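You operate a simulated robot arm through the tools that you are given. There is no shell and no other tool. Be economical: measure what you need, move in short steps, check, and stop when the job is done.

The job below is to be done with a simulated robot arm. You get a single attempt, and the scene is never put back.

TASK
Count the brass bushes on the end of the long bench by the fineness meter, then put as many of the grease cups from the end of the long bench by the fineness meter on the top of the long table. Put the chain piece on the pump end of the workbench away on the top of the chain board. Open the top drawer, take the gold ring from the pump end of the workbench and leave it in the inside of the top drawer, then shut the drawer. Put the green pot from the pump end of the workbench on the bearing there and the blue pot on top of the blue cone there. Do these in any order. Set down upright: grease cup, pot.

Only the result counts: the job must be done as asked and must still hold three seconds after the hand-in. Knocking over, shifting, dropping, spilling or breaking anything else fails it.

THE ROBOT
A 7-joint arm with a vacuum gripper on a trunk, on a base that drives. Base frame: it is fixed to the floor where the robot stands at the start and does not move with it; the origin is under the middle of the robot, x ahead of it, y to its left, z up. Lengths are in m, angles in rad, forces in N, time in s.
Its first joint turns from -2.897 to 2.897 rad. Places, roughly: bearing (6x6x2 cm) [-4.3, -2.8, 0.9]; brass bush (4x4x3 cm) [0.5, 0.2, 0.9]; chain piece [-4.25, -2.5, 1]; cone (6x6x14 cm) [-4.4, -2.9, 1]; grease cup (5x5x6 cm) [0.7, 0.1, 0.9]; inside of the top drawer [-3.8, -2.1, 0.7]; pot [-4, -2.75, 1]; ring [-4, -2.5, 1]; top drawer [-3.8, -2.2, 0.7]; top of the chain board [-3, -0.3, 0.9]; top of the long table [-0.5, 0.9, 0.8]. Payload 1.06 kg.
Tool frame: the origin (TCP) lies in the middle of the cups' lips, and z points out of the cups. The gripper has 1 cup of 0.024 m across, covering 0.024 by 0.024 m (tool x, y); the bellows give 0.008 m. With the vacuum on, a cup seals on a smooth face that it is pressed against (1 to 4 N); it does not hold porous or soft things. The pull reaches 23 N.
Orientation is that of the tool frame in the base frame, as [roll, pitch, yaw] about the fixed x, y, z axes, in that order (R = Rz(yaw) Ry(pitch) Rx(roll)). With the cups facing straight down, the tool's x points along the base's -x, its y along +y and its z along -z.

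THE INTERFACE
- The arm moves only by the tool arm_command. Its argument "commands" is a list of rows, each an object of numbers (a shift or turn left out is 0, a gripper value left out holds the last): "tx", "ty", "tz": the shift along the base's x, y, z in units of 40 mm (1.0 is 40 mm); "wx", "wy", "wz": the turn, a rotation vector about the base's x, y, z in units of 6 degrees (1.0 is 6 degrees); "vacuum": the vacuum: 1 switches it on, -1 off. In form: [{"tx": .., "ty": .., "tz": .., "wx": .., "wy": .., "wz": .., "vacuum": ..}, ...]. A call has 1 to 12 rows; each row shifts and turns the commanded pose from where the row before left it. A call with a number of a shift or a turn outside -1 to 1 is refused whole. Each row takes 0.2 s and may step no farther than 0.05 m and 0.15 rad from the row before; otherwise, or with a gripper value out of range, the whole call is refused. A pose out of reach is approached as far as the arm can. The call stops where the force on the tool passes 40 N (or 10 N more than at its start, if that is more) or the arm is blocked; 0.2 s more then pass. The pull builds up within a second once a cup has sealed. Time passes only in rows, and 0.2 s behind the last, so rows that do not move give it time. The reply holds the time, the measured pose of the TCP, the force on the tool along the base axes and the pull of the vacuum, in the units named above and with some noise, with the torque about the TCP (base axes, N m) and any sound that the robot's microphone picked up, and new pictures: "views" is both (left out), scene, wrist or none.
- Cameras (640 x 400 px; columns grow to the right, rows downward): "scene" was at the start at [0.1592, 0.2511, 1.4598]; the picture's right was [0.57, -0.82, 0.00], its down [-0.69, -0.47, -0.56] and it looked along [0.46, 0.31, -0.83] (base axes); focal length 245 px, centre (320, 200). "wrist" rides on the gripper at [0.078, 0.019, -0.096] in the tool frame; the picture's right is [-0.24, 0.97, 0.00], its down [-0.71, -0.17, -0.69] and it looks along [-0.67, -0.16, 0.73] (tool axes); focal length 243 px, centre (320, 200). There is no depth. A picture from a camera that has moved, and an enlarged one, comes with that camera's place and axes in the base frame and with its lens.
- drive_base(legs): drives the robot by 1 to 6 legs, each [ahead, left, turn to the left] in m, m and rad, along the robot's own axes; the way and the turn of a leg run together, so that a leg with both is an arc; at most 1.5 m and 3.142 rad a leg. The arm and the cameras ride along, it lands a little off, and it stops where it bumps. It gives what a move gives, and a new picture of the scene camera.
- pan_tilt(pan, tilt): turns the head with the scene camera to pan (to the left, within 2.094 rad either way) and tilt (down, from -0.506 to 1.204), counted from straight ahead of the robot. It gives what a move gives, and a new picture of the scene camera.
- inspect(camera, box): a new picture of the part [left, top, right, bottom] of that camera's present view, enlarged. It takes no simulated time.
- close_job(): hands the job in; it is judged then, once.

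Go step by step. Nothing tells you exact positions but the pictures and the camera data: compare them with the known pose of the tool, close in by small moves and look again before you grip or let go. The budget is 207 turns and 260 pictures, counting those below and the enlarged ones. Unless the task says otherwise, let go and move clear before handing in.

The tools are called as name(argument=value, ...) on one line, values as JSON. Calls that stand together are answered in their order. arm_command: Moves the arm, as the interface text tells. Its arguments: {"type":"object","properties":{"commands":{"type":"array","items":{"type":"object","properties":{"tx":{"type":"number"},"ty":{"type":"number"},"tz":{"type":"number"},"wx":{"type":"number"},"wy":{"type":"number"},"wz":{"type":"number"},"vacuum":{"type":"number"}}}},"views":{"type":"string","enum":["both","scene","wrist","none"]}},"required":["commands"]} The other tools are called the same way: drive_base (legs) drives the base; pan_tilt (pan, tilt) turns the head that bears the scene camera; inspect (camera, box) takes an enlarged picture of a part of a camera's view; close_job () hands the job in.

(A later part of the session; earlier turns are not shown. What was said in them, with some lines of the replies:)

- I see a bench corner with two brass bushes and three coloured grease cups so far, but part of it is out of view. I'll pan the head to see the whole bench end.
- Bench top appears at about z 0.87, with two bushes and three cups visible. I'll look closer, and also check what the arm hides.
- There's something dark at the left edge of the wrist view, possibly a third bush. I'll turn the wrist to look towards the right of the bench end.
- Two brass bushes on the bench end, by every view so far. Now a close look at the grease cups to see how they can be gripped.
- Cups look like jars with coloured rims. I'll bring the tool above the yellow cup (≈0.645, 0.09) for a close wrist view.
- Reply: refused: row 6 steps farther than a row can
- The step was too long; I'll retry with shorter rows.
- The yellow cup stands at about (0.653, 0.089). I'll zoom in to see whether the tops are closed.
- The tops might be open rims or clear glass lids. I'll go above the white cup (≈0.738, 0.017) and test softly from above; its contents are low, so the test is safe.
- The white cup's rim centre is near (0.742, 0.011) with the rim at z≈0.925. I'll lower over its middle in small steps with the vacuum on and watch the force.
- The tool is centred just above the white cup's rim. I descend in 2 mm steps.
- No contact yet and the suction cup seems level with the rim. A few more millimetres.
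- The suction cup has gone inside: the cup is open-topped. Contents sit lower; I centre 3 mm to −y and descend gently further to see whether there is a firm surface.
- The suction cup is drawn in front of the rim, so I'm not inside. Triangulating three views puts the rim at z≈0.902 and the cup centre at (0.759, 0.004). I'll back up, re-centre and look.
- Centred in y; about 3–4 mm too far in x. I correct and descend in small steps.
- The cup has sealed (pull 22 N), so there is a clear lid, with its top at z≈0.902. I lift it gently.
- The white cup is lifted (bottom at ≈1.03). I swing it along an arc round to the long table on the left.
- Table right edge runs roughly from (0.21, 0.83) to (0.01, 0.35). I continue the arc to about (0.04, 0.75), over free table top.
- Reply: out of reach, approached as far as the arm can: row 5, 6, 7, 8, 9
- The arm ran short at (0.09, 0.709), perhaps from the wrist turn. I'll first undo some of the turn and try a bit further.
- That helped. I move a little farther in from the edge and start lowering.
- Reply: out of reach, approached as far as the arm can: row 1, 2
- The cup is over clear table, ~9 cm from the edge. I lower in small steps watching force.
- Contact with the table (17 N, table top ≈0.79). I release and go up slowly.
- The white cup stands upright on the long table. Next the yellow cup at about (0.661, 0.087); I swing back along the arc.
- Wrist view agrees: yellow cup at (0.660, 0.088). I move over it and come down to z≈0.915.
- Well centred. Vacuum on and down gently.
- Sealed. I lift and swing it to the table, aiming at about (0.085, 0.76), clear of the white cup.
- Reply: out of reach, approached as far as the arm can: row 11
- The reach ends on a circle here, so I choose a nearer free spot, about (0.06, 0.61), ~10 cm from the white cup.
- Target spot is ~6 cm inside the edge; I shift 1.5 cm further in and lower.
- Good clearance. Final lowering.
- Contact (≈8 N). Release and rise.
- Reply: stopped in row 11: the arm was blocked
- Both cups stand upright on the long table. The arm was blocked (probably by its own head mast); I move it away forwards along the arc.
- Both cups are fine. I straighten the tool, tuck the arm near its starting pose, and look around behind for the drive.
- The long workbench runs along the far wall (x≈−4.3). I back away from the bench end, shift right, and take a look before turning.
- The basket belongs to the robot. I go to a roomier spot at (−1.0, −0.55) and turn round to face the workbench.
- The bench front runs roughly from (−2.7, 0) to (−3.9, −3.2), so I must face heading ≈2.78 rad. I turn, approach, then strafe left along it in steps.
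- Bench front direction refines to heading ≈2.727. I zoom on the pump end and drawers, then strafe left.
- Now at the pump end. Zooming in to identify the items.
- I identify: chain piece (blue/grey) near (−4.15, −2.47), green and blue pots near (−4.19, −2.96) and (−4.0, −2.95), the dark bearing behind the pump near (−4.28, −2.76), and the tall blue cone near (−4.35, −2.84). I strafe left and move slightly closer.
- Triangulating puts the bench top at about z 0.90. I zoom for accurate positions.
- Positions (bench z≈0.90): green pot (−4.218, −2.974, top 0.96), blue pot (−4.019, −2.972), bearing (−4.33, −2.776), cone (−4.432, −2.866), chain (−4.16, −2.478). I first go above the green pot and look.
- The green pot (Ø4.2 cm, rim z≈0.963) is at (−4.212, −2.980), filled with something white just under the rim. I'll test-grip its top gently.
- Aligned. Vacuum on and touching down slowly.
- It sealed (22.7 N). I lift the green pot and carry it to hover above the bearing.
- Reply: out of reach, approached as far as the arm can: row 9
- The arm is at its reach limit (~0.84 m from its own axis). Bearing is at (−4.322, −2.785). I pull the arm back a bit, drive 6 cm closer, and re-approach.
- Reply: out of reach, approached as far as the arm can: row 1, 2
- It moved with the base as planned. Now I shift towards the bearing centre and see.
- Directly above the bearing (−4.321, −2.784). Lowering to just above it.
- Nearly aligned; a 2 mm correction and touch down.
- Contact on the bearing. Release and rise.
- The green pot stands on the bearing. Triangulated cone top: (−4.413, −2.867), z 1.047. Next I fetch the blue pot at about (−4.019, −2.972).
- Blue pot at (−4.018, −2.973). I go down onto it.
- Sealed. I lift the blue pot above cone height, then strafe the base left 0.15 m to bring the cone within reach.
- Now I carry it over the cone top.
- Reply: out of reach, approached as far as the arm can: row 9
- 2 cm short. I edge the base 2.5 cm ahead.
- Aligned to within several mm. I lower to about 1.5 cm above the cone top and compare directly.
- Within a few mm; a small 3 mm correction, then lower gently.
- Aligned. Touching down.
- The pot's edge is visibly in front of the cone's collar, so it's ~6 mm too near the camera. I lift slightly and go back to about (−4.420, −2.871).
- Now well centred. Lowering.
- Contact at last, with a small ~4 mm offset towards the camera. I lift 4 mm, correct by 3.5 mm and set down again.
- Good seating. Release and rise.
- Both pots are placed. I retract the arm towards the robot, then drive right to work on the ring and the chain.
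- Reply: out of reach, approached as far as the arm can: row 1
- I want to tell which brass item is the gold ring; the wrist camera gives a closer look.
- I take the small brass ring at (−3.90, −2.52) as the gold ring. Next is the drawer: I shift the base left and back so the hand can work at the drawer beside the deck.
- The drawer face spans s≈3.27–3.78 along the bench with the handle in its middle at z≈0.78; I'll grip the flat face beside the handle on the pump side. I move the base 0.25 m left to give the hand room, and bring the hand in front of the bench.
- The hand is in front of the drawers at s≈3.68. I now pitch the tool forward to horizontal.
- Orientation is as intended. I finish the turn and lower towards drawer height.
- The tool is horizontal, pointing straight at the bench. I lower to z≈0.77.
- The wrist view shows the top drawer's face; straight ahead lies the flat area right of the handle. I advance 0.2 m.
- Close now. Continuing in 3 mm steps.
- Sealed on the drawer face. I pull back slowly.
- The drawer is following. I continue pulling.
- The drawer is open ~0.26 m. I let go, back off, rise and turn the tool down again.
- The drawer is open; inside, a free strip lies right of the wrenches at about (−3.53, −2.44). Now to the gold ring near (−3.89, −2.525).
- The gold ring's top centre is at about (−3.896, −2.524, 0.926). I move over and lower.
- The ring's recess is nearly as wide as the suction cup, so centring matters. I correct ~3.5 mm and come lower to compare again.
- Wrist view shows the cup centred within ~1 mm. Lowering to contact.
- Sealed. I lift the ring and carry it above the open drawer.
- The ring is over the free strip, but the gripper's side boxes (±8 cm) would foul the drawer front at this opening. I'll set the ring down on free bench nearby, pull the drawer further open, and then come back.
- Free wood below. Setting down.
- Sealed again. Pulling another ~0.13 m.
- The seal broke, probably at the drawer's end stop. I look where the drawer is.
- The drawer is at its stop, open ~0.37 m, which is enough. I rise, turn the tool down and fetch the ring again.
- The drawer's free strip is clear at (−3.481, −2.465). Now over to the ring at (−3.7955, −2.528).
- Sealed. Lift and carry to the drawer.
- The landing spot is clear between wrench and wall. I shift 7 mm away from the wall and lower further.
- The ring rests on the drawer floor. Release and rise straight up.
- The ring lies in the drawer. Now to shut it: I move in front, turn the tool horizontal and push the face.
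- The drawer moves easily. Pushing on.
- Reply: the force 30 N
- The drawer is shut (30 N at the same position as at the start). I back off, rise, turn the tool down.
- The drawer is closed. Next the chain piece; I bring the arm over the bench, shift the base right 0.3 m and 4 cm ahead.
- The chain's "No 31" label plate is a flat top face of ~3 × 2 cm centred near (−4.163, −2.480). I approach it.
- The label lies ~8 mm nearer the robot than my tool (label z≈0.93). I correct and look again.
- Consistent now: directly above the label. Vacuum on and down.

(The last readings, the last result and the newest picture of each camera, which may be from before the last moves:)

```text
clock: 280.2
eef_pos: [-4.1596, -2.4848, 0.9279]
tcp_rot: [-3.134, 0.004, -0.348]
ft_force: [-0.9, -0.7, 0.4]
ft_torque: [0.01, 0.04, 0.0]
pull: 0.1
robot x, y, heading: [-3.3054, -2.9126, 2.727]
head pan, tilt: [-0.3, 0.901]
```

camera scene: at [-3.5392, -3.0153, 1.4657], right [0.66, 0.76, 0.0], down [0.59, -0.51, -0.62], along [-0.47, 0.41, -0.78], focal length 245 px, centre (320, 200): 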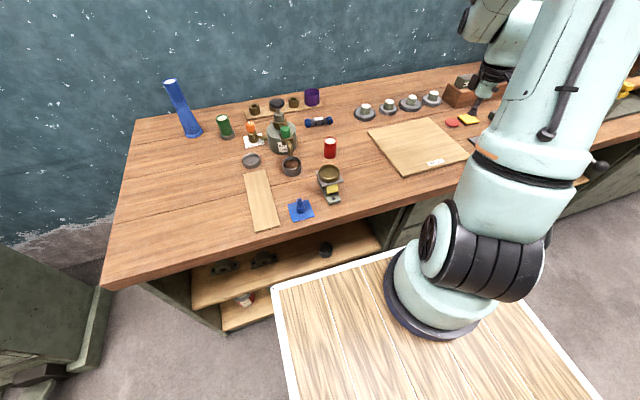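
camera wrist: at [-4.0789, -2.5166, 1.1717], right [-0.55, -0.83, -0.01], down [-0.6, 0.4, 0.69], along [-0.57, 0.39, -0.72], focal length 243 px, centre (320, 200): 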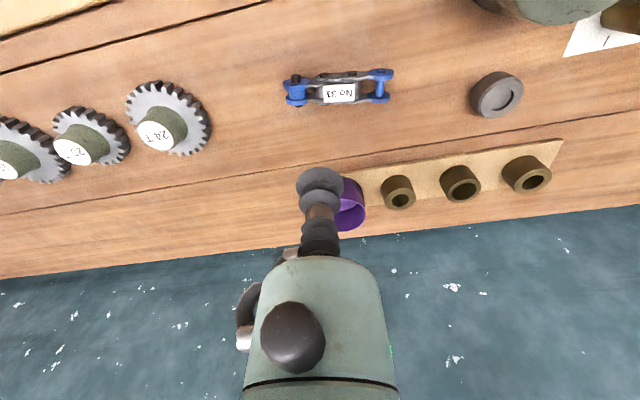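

arm_command(commands=[{"tz": -0.05}, {"tz": -0.05}, {}], views="none")

inspect(camera="scene", box=[300, 100, 340, 140])

inspect(camera="wrist", box=[270, 110, 370, 220])

```text
clock: 281.0
eef_pos: [-4.1597, -2.4838, 0.9245]
tcp_rot: [-3.134, 0.004, -0.35]
ft_force: [0.1, -0.8, 2.3]
ft_torque: [0.0, 0.02, 0.05]
pull: 0.0
robot x, y, heading: [-3.3081, -2.9111, 2.728]
head pan, tilt: [-0.3, 0.901]
```

```text
10.00 times, centred on (320, 120) of scene
camera zoom: at [-3.5391, -3.0155, 1.4657], right [0.66, 0.76, 0.0], down [0.59, -0.51, -0.62], along [-0.47, 0.41, -0.78], focal length 2446 px, centre (320, 1000)
```

zoom: 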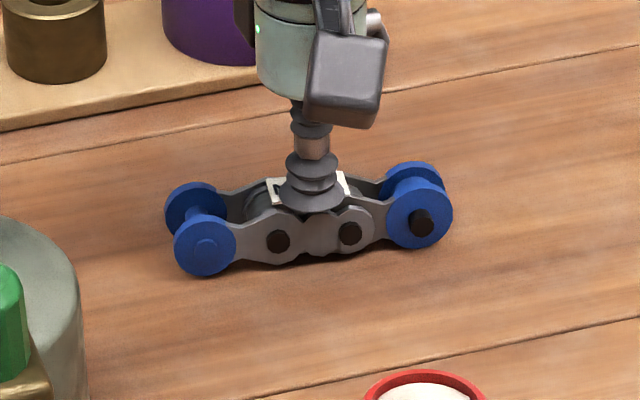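

```text
3.64 times, centred on (320, 165) of wrist
camera zoom: at [-4.0898, -2.529, 1.0188], right [-0.55, -0.83, -0.01], down [-0.61, 0.4, 0.69], along [-0.57, 0.39, -0.72], focal length 882 px, centre (320, 327)
```

zoom: 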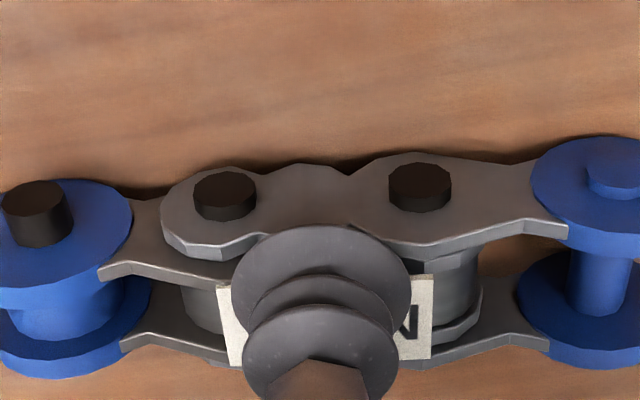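

Contact but no seal: the cup sits ~4 mm too far towards the robot, overlapping the link plate. I lift, shift back 4 mm and try again.

arm_command(commands=[{"tz": 0.12}, {"tx": -0.085, "ty": 0.055}, {"tz": -0.08}, {"tz": -0.05}, {}, {}], views="none")

inspect(camera="wrist", box=[270, 110, 370, 220])

```text
clock: 282.4
eef_pos: [-4.16, -2.4826, 0.9237]
tcp_rot: [-3.134, 0.007, -0.349]
ft_force: [2.5, 3.0, 14.2]
ft_torque: [-0.05, 0.05, 0.0]
pull: 22.6
robot x, y, heading: [-3.3041, -2.9142, 2.73]
head pan, tilt: [-0.3, 0.901]
```

```text
3.64 times, centred on (320, 165) of wrist
camera zoom: at [-4.0929, -2.5271, 1.0192], right [-0.55, -0.83, -0.01], down [-0.6, 0.4, 0.69], along [-0.57, 0.39, -0.72], focal length 882 px, centre (320, 327)
```

zoom: 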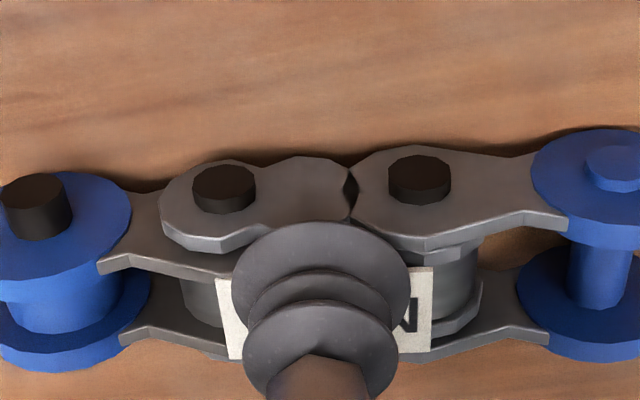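

Sealed on the chain's label. I lift it, retract in front of the bench edge, back off slightly and strafe right towards the chain board.

arm_command(commands=[{"tz": 0.15}, {"tz": 0.3}, {"tz": 0.7}, {"tz": 0.9}, {"tz": 0.9}, {"tz": 0.9}, {"tz": 0.9}, {"tz": 0.9}, {"tz": 0.9}], views="wrist")

arm_command(commands=[{"tx": 0.9, "ty": -0.35}, {"tx": 0.9, "ty": -0.35}, {"tx": 0.9, "ty": -0.35}, {"tx": 0.9, "ty": -0.35}, {"tx": 0.9, "ty": -0.35}, {"tx": 0.9, "ty": -0.35}, {"tx": 0.9, "ty": -0.35}, {"tx": 0.9, "ty": -0.35}, {"tx": 0.9, "ty": -0.35}], views="none")

```text
clock: 284.4
eef_pos: [-4.1612, -2.481, 1.1835]
tcp_rot: [-3.134, 0.002, -0.349]
ft_force: [-0.8, 0.0, -2.6]
ft_torque: [0.01, 0.01, 0.01]
pull: 23.0
robot x, y, heading: [-3.3018, -2.9134, 2.73]
head pan, tilt: [-0.3, 0.901]
camera wrist: at [-4.0921, -2.5256, 1.2795], right [-0.55, -0.83, -0.01], down [-0.61, 0.4, 0.69], along [-0.57, 0.39, -0.72], focal length 243 px, centre (320, 200)
```

wrist: 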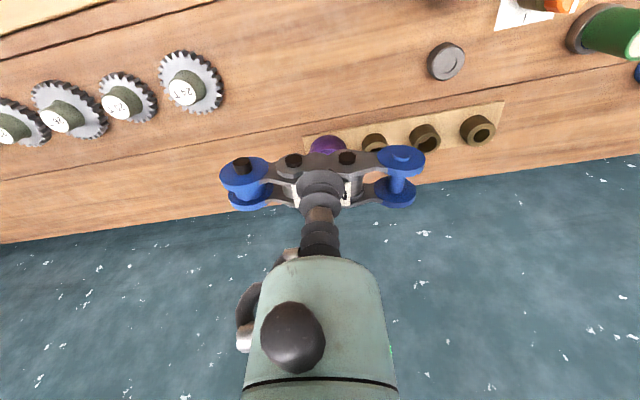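

```text
clock: 286.4
eef_pos: [-3.8397, -2.6113, 1.186]
tcp_rot: [-3.134, 0.002, -0.35]
ft_force: [-0.9, 0.4, -3.2]
ft_torque: [0.0, -0.05, 0.04]
pull: 22.3
robot x, y, heading: [-3.3056, -2.9119, 2.725]
head pan, tilt: [-0.3, 0.901]
```

arm_command(commands=[{"tz": 0.8}, {"tz": 0.8}], views="none")

drive_base(legs=[[-0.15, 0, 0], [0, -1.2, 0]])

pan_tilt(pan=-1.0, tilt=0.6)

```text
clock: 287.0
eef_pos: [-3.8393, -2.6074, 1.2515]
tcp_rot: [-3.133, 0.003, -0.349]
ft_force: [-0.6, 0.3, -2.4]
ft_torque: [0.0, 0.01, -0.01]
pull: 23.1
robot x, y, heading: [-3.3064, -2.9145, 2.731]
head pan, tilt: [-0.3, 0.901]
```

```text
clock: 294.1
eef_pos: [-3.2248, -1.5706, 1.2519]
tcp_rot: [-3.134, 0.006, -0.341]
ft_force: [0.0, 0.3, -1.9]
ft_torque: [-0.02, 0.01, 0.03]
pull: 22.8
robot x, y, heading: [-2.6874, -1.8737, 2.734]
head pan, tilt: [-0.3, 0.901]
camera scene: at [-2.9214, -1.9749, 1.4657], right [0.65, 0.76, 0.0], down [0.6, -0.51, -0.62], along [-0.47, 0.4, -0.78], focal length 245 px, centre (320, 200)
```

scene: 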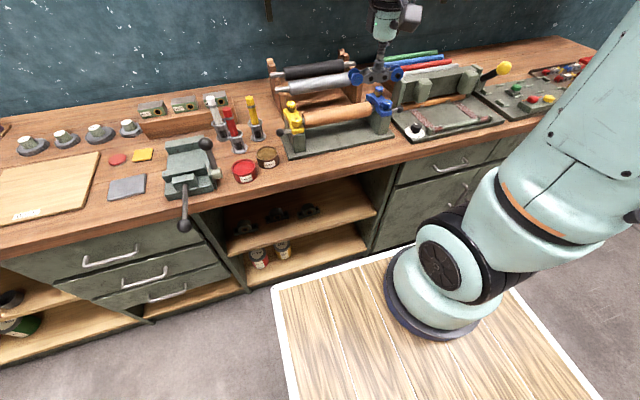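

```text
clock: 295.1
eef_pos: [-3.2253, -1.5693, 1.2522]
tcp_rot: [-3.135, 0.007, -0.34]
ft_force: [-0.6, -0.6, -2.0]
ft_torque: [0.02, -0.03, -0.01]
pull: 22.5
robot x, y, heading: [-2.6902, -1.8696, 2.735]
head pan, tilt: [-1.0, 0.6]
camera scene: at [-2.8785, -1.9367, 1.4905], right [0.99, 0.17, 0.0], down [0.09, -0.56, -0.82], along [-0.14, 0.81, -0.57], focal length 245 px, centre (320, 200)
```

scene: 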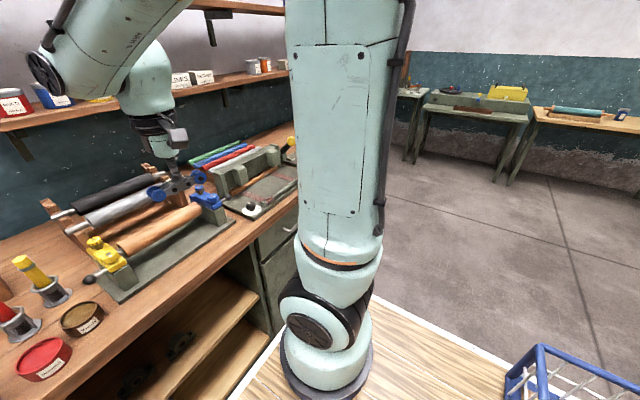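

The drawers are all flush. I continue strafing right towards the chain board.

drive_base(legs=[[0, -1.1, 0]])

pan_tilt(pan=0.1, tilt=0.85)

```text
clock: 300.9
eef_pos: [-2.7967, -0.5485, 1.2516]
tcp_rot: [-3.135, 0.004, -0.321]
ft_force: [0.0, 0.1, -2.9]
ft_torque: [-0.01, -0.04, 0.01]
pull: 23.0
robot x, y, heading: [-2.2576, -0.8449, 2.755]
head pan, tilt: [-1.0, 0.6]
camera scene: at [-2.4454, -0.9092, 1.4905], right [0.98, 0.18, 0.0], down [0.1, -0.56, -0.83], along [-0.15, 0.81, -0.56], focal length 245 px, centre (320, 200)
```

scene: 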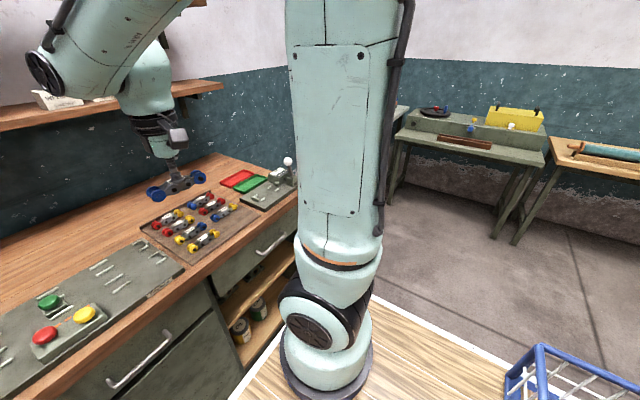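

```text
clock: 302.2
eef_pos: [-2.7983, -0.5493, 1.2514]
tcp_rot: [-3.133, 0.005, -0.323]
ft_force: [-0.8, 0.4, -2.5]
ft_torque: [-0.01, -0.04, -0.02]
pull: 22.7
robot x, y, heading: [-2.2594, -0.8419, 2.756]
head pan, tilt: [0.099, 0.85]
camera scene: at [-2.5043, -0.9738, 1.4696], right [0.29, 0.96, 0.0], down [0.72, -0.21, -0.66], along [-0.63, 0.19, -0.75], focal length 245 px, centre (320, 200)
```

scene: 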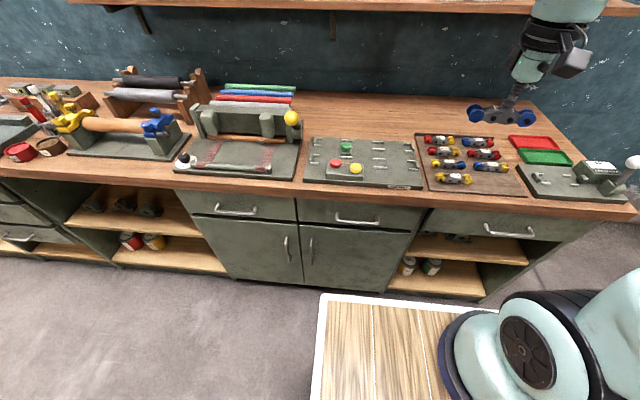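

I see the chain board with coloured chain pieces in slots. Zooming to find the free place for No 31.

inspect(camera="scene", box=[410, 120, 530, 205])

inspect(camera="wrist", box=[0, 0, 640, 400])

```text
4.71 times, centred on (470, 162) of scene
camera zoom: at [-2.5043, -0.9738, 1.4696], right [0.29, 0.96, 0.0], down [0.72, -0.21, -0.66], along [-0.63, 0.19, -0.75], focal length 1151 px, centre (-386, 376)
```

zoom: 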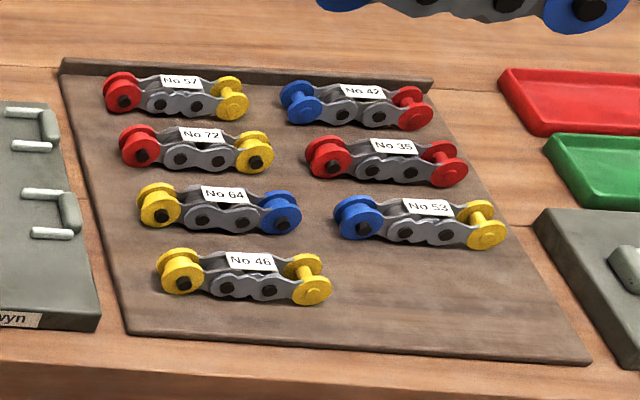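

```text
1.00 times, centred on (320, 200) of wrist (not enlarged: the box is as wide or as high as the picture)
camera zoom: at [-2.7285, -0.5913, 1.3465], right [-0.53, -0.85, -0.01], down [-0.62, 0.38, 0.69], along [-0.58, 0.37, -0.72], focal length 243 px, centre (320, 200)
```

zoom: 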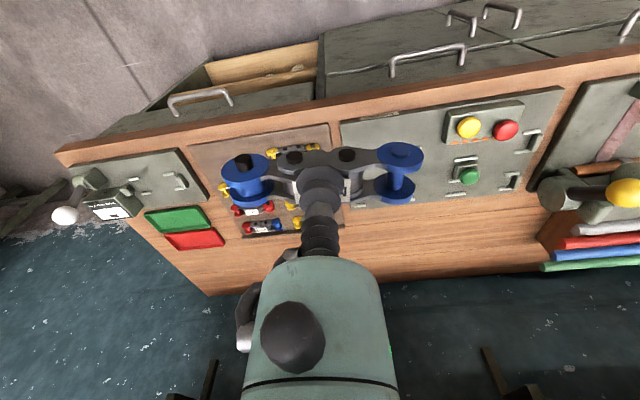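

The front-right slot of the board is free, at about (−2.868, −0.264); the chain is already parallel to the rows. I move above it and lower to look.

arm_command(commands=[{"tx": -0.22, "ty": 0.89}, {"tx": -0.22, "ty": 0.89}, {"tx": -0.22, "ty": 0.89}, {"tx": -0.22, "ty": 0.89}, {"tx": -0.22, "ty": 0.89}, {"tx": -0.22, "ty": 0.89}, {"tx": -0.22, "ty": 0.89}, {"tx": -0.22, "ty": 0.89}, {"tz": -0.9}, {"tz": -0.9}, {"tz": -0.9}, {"tz": -0.9}], views="none")

arm_command(commands=[{"tz": -0.9}, {"tz": -0.9}], views="both")

```text
clock: 304.8
eef_pos: [-2.8683, -0.2641, 1.1081]
tcp_rot: [-3.133, 0.006, -0.324]
ft_force: [-0.7, -1.0, -0.1]
ft_torque: [0.02, 0.0, 0.0]
pull: 0.2
robot x, y, heading: [-2.258, -0.8453, 2.755]
head pan, tilt: [0.099, 0.85]
```

```text
clock: 305.4
eef_pos: [-2.8697, -0.2647, 1.0356]
tcp_rot: [-3.132, 0.005, -0.325]
ft_force: [0.0, -0.2, 0.4]
ft_torque: [0.02, 0.02, 0.01]
pull: 0.1
robot x, y, heading: [-2.259, -0.8374, 2.75]
head pan, tilt: [0.099, 0.85]
camera scene: at [-2.504, -0.9741, 1.4696], right [0.28, 0.96, 0.0], down [0.72, -0.21, -0.66], along [-0.63, 0.19, -0.75], focal length 245 px, centre (320, 200)
camera wrist: at [-2.7997, -0.308, 1.1303], right [-0.53, -0.85, -0.01], down [-0.62, 0.38, 0.69], along [-0.58, 0.37, -0.72], focal length 243 px, centre (320, 200)
```

scene: 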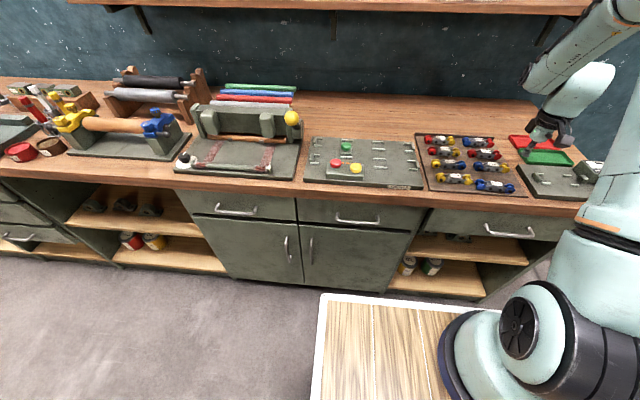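
wrist: 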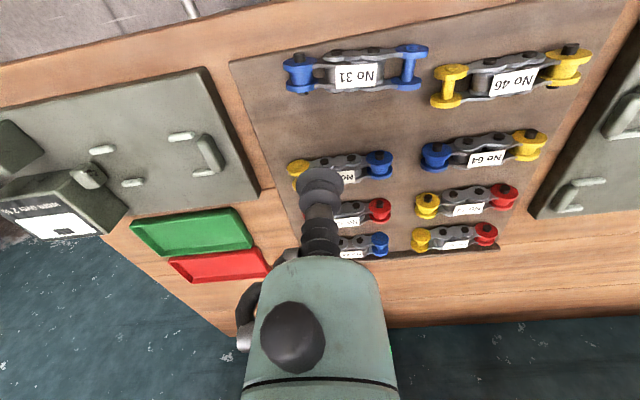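

The chain has come loose from the cup, yet it appears to lie upright in the free slot. I check closely whether it lies well and whether its neighbours were disturbed.

inspect(camera="scene", box=[410, 120, 530, 205])

inspect(camera="wrist", box=[220, 20, 600, 260])

```text
4.71 times, centred on (470, 162) of scene
camera zoom: at [-2.504, -0.9741, 1.4696], right [0.28, 0.96, 0.0], down [0.72, -0.21, -0.66], along [-0.63, 0.19, -0.75], focal length 1151 px, centre (-386, 376)
```

zoom: 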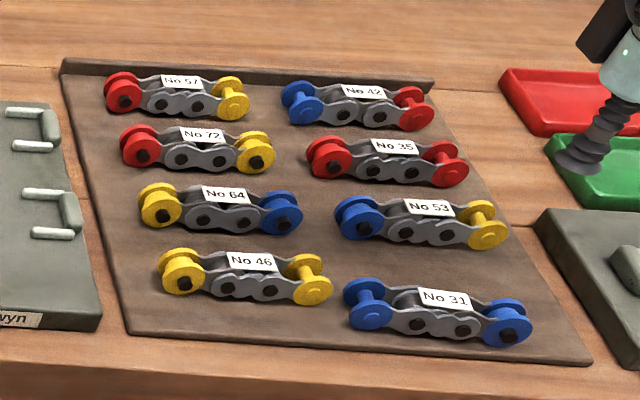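

```text
1.67 times, centred on (410, 140) of wrist
camera zoom: at [-2.7997, -0.308, 1.1303], right [-0.53, -0.85, -0.01], down [-0.62, 0.38, 0.69], along [-0.58, 0.37, -0.72], focal length 404 px, centre (170, 300)
```

zoom: 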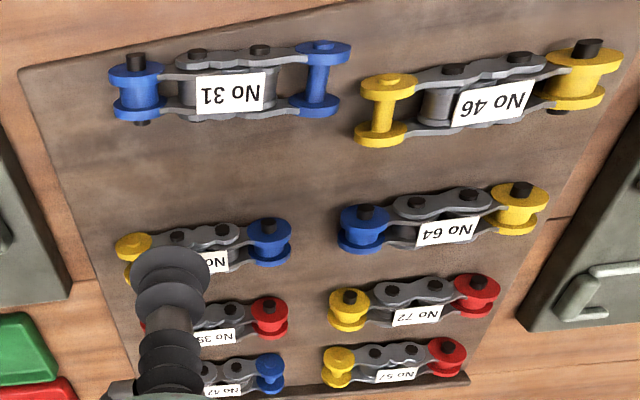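

The chain piece (No 31) lies upright in the free slot on the board, and the neighbours look unmoved. I switch the vacuum off and move the arm clear.

arm_command(commands=[{"vacuum": -1, "tz": 0.6}, {"tz": 0.9}, {"tz": 0.9}, {"tz": 0.9}, {"tx": 0.5, "ty": -0.8}, {"tx": 0.5, "ty": -0.8}, {"tx": 0.4, "ty": -0.8}], views="wrist")

inspect(camera="scene", box=[410, 120, 530, 205])

```text
clock: 307.0
eef_pos: [-2.8127, -0.3584, 1.1666]
tcp_rot: [-3.134, 0.003, -0.324]
ft_force: [0.0, 0.1, -0.9]
ft_torque: [-0.05, 0.0, 0.01]
pull: 0.0
robot x, y, heading: [-2.2582, -0.8404, 2.753]
head pan, tilt: [0.099, 0.85]
camera wrist: at [-2.7434, -0.4012, 1.2607], right [-0.53, -0.85, -0.01], down [-0.62, 0.38, 0.69], along [-0.58, 0.37, -0.72], focal length 243 px, centre (320, 200)
```

wrist: 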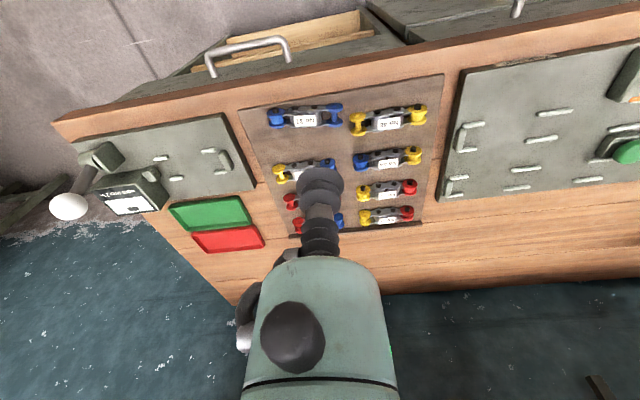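

```text
4.71 times, centred on (470, 162) of scene
camera zoom: at [-2.5046, -0.9734, 1.4696], right [0.29, 0.96, 0.0], down [0.72, -0.21, -0.66], along [-0.63, 0.19, -0.75], focal length 1151 px, centre (-386, 376)
```

zoom: 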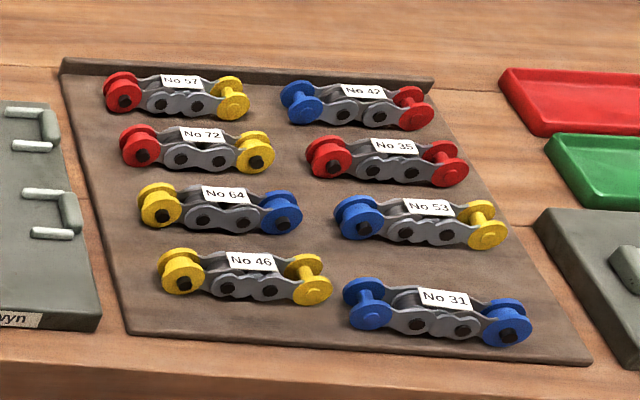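

Everything on the board is settled. One last glance towards the pump end before handing in.

pan_tilt(pan=0.9, tilt=0.4)

inspect(camera="scene", box=[200, 120, 400, 260])

```text
clock: 308.1
eef_pos: [-2.813, -0.3576, 1.1665]
tcp_rot: [-3.135, 0.006, -0.323]
ft_force: [0.0, 0.4, -0.9]
ft_torque: [0.01, 0.03, 0.01]
pull: 0.2
robot x, y, heading: [-2.2586, -0.841, 2.751]
head pan, tilt: [0.901, 0.4]
camera scene: at [-2.5101, -1.0415, 1.5087], right [-0.49, 0.87, 0.0], down [0.34, 0.19, -0.92], along [-0.8, -0.45, -0.39], focal length 245 px, centre (320, 200)
```

scene: 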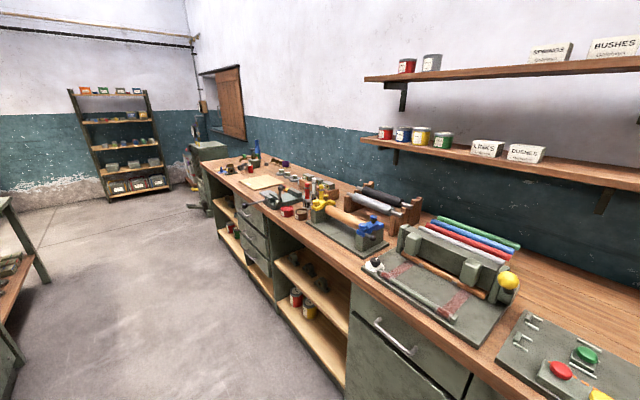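

```text
2.86 times, centred on (300, 190) of scene
camera zoom: at [-2.5101, -1.0415, 1.5087], right [-0.49, 0.87, 0.0], down [0.34, 0.19, -0.92], along [-0.8, -0.45, -0.39], focal length 699 px, centre (377, 229)
```

zoom: 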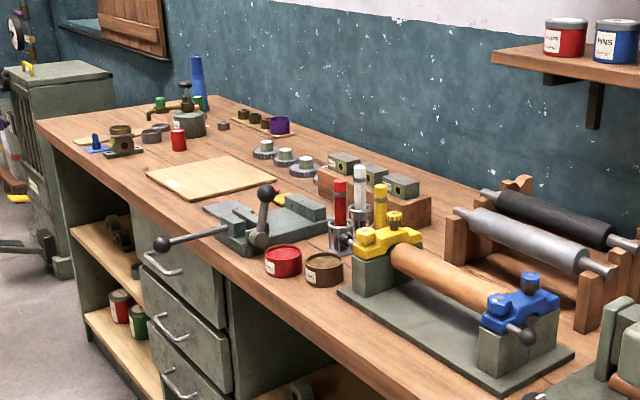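

The pots stand in place, the drawer is shut and the chain is on its board; I hand in.

close_job()

```text
The job is handed in.
```

I counted two brass bushes and handed the job in with every item placed, but the chain piece fell from the cup and was not set down.

- **Grease cups:** two, the white and the yellow, stand upright on the long table. The orange one stays on the bench.
- **Chain piece:** the suction let go somewhere on the way to the chain board. The last wrist picture to show it still held was before I drove there, and the next good look was after it had let go. It ended upright in the free front-right slot, and the neighbouring pieces look unmoved.
- **Gold ring:** I took this to be the small brass piece with the shallow recess, not the larger brass dish on the bearing block. It is in the top drawer, which is shut. I set it down once on free bench on the way, because the drawer had to be opened further first.
- **Pots:** the green pot stands on the bearing and the blue pot on top of the blue cone.
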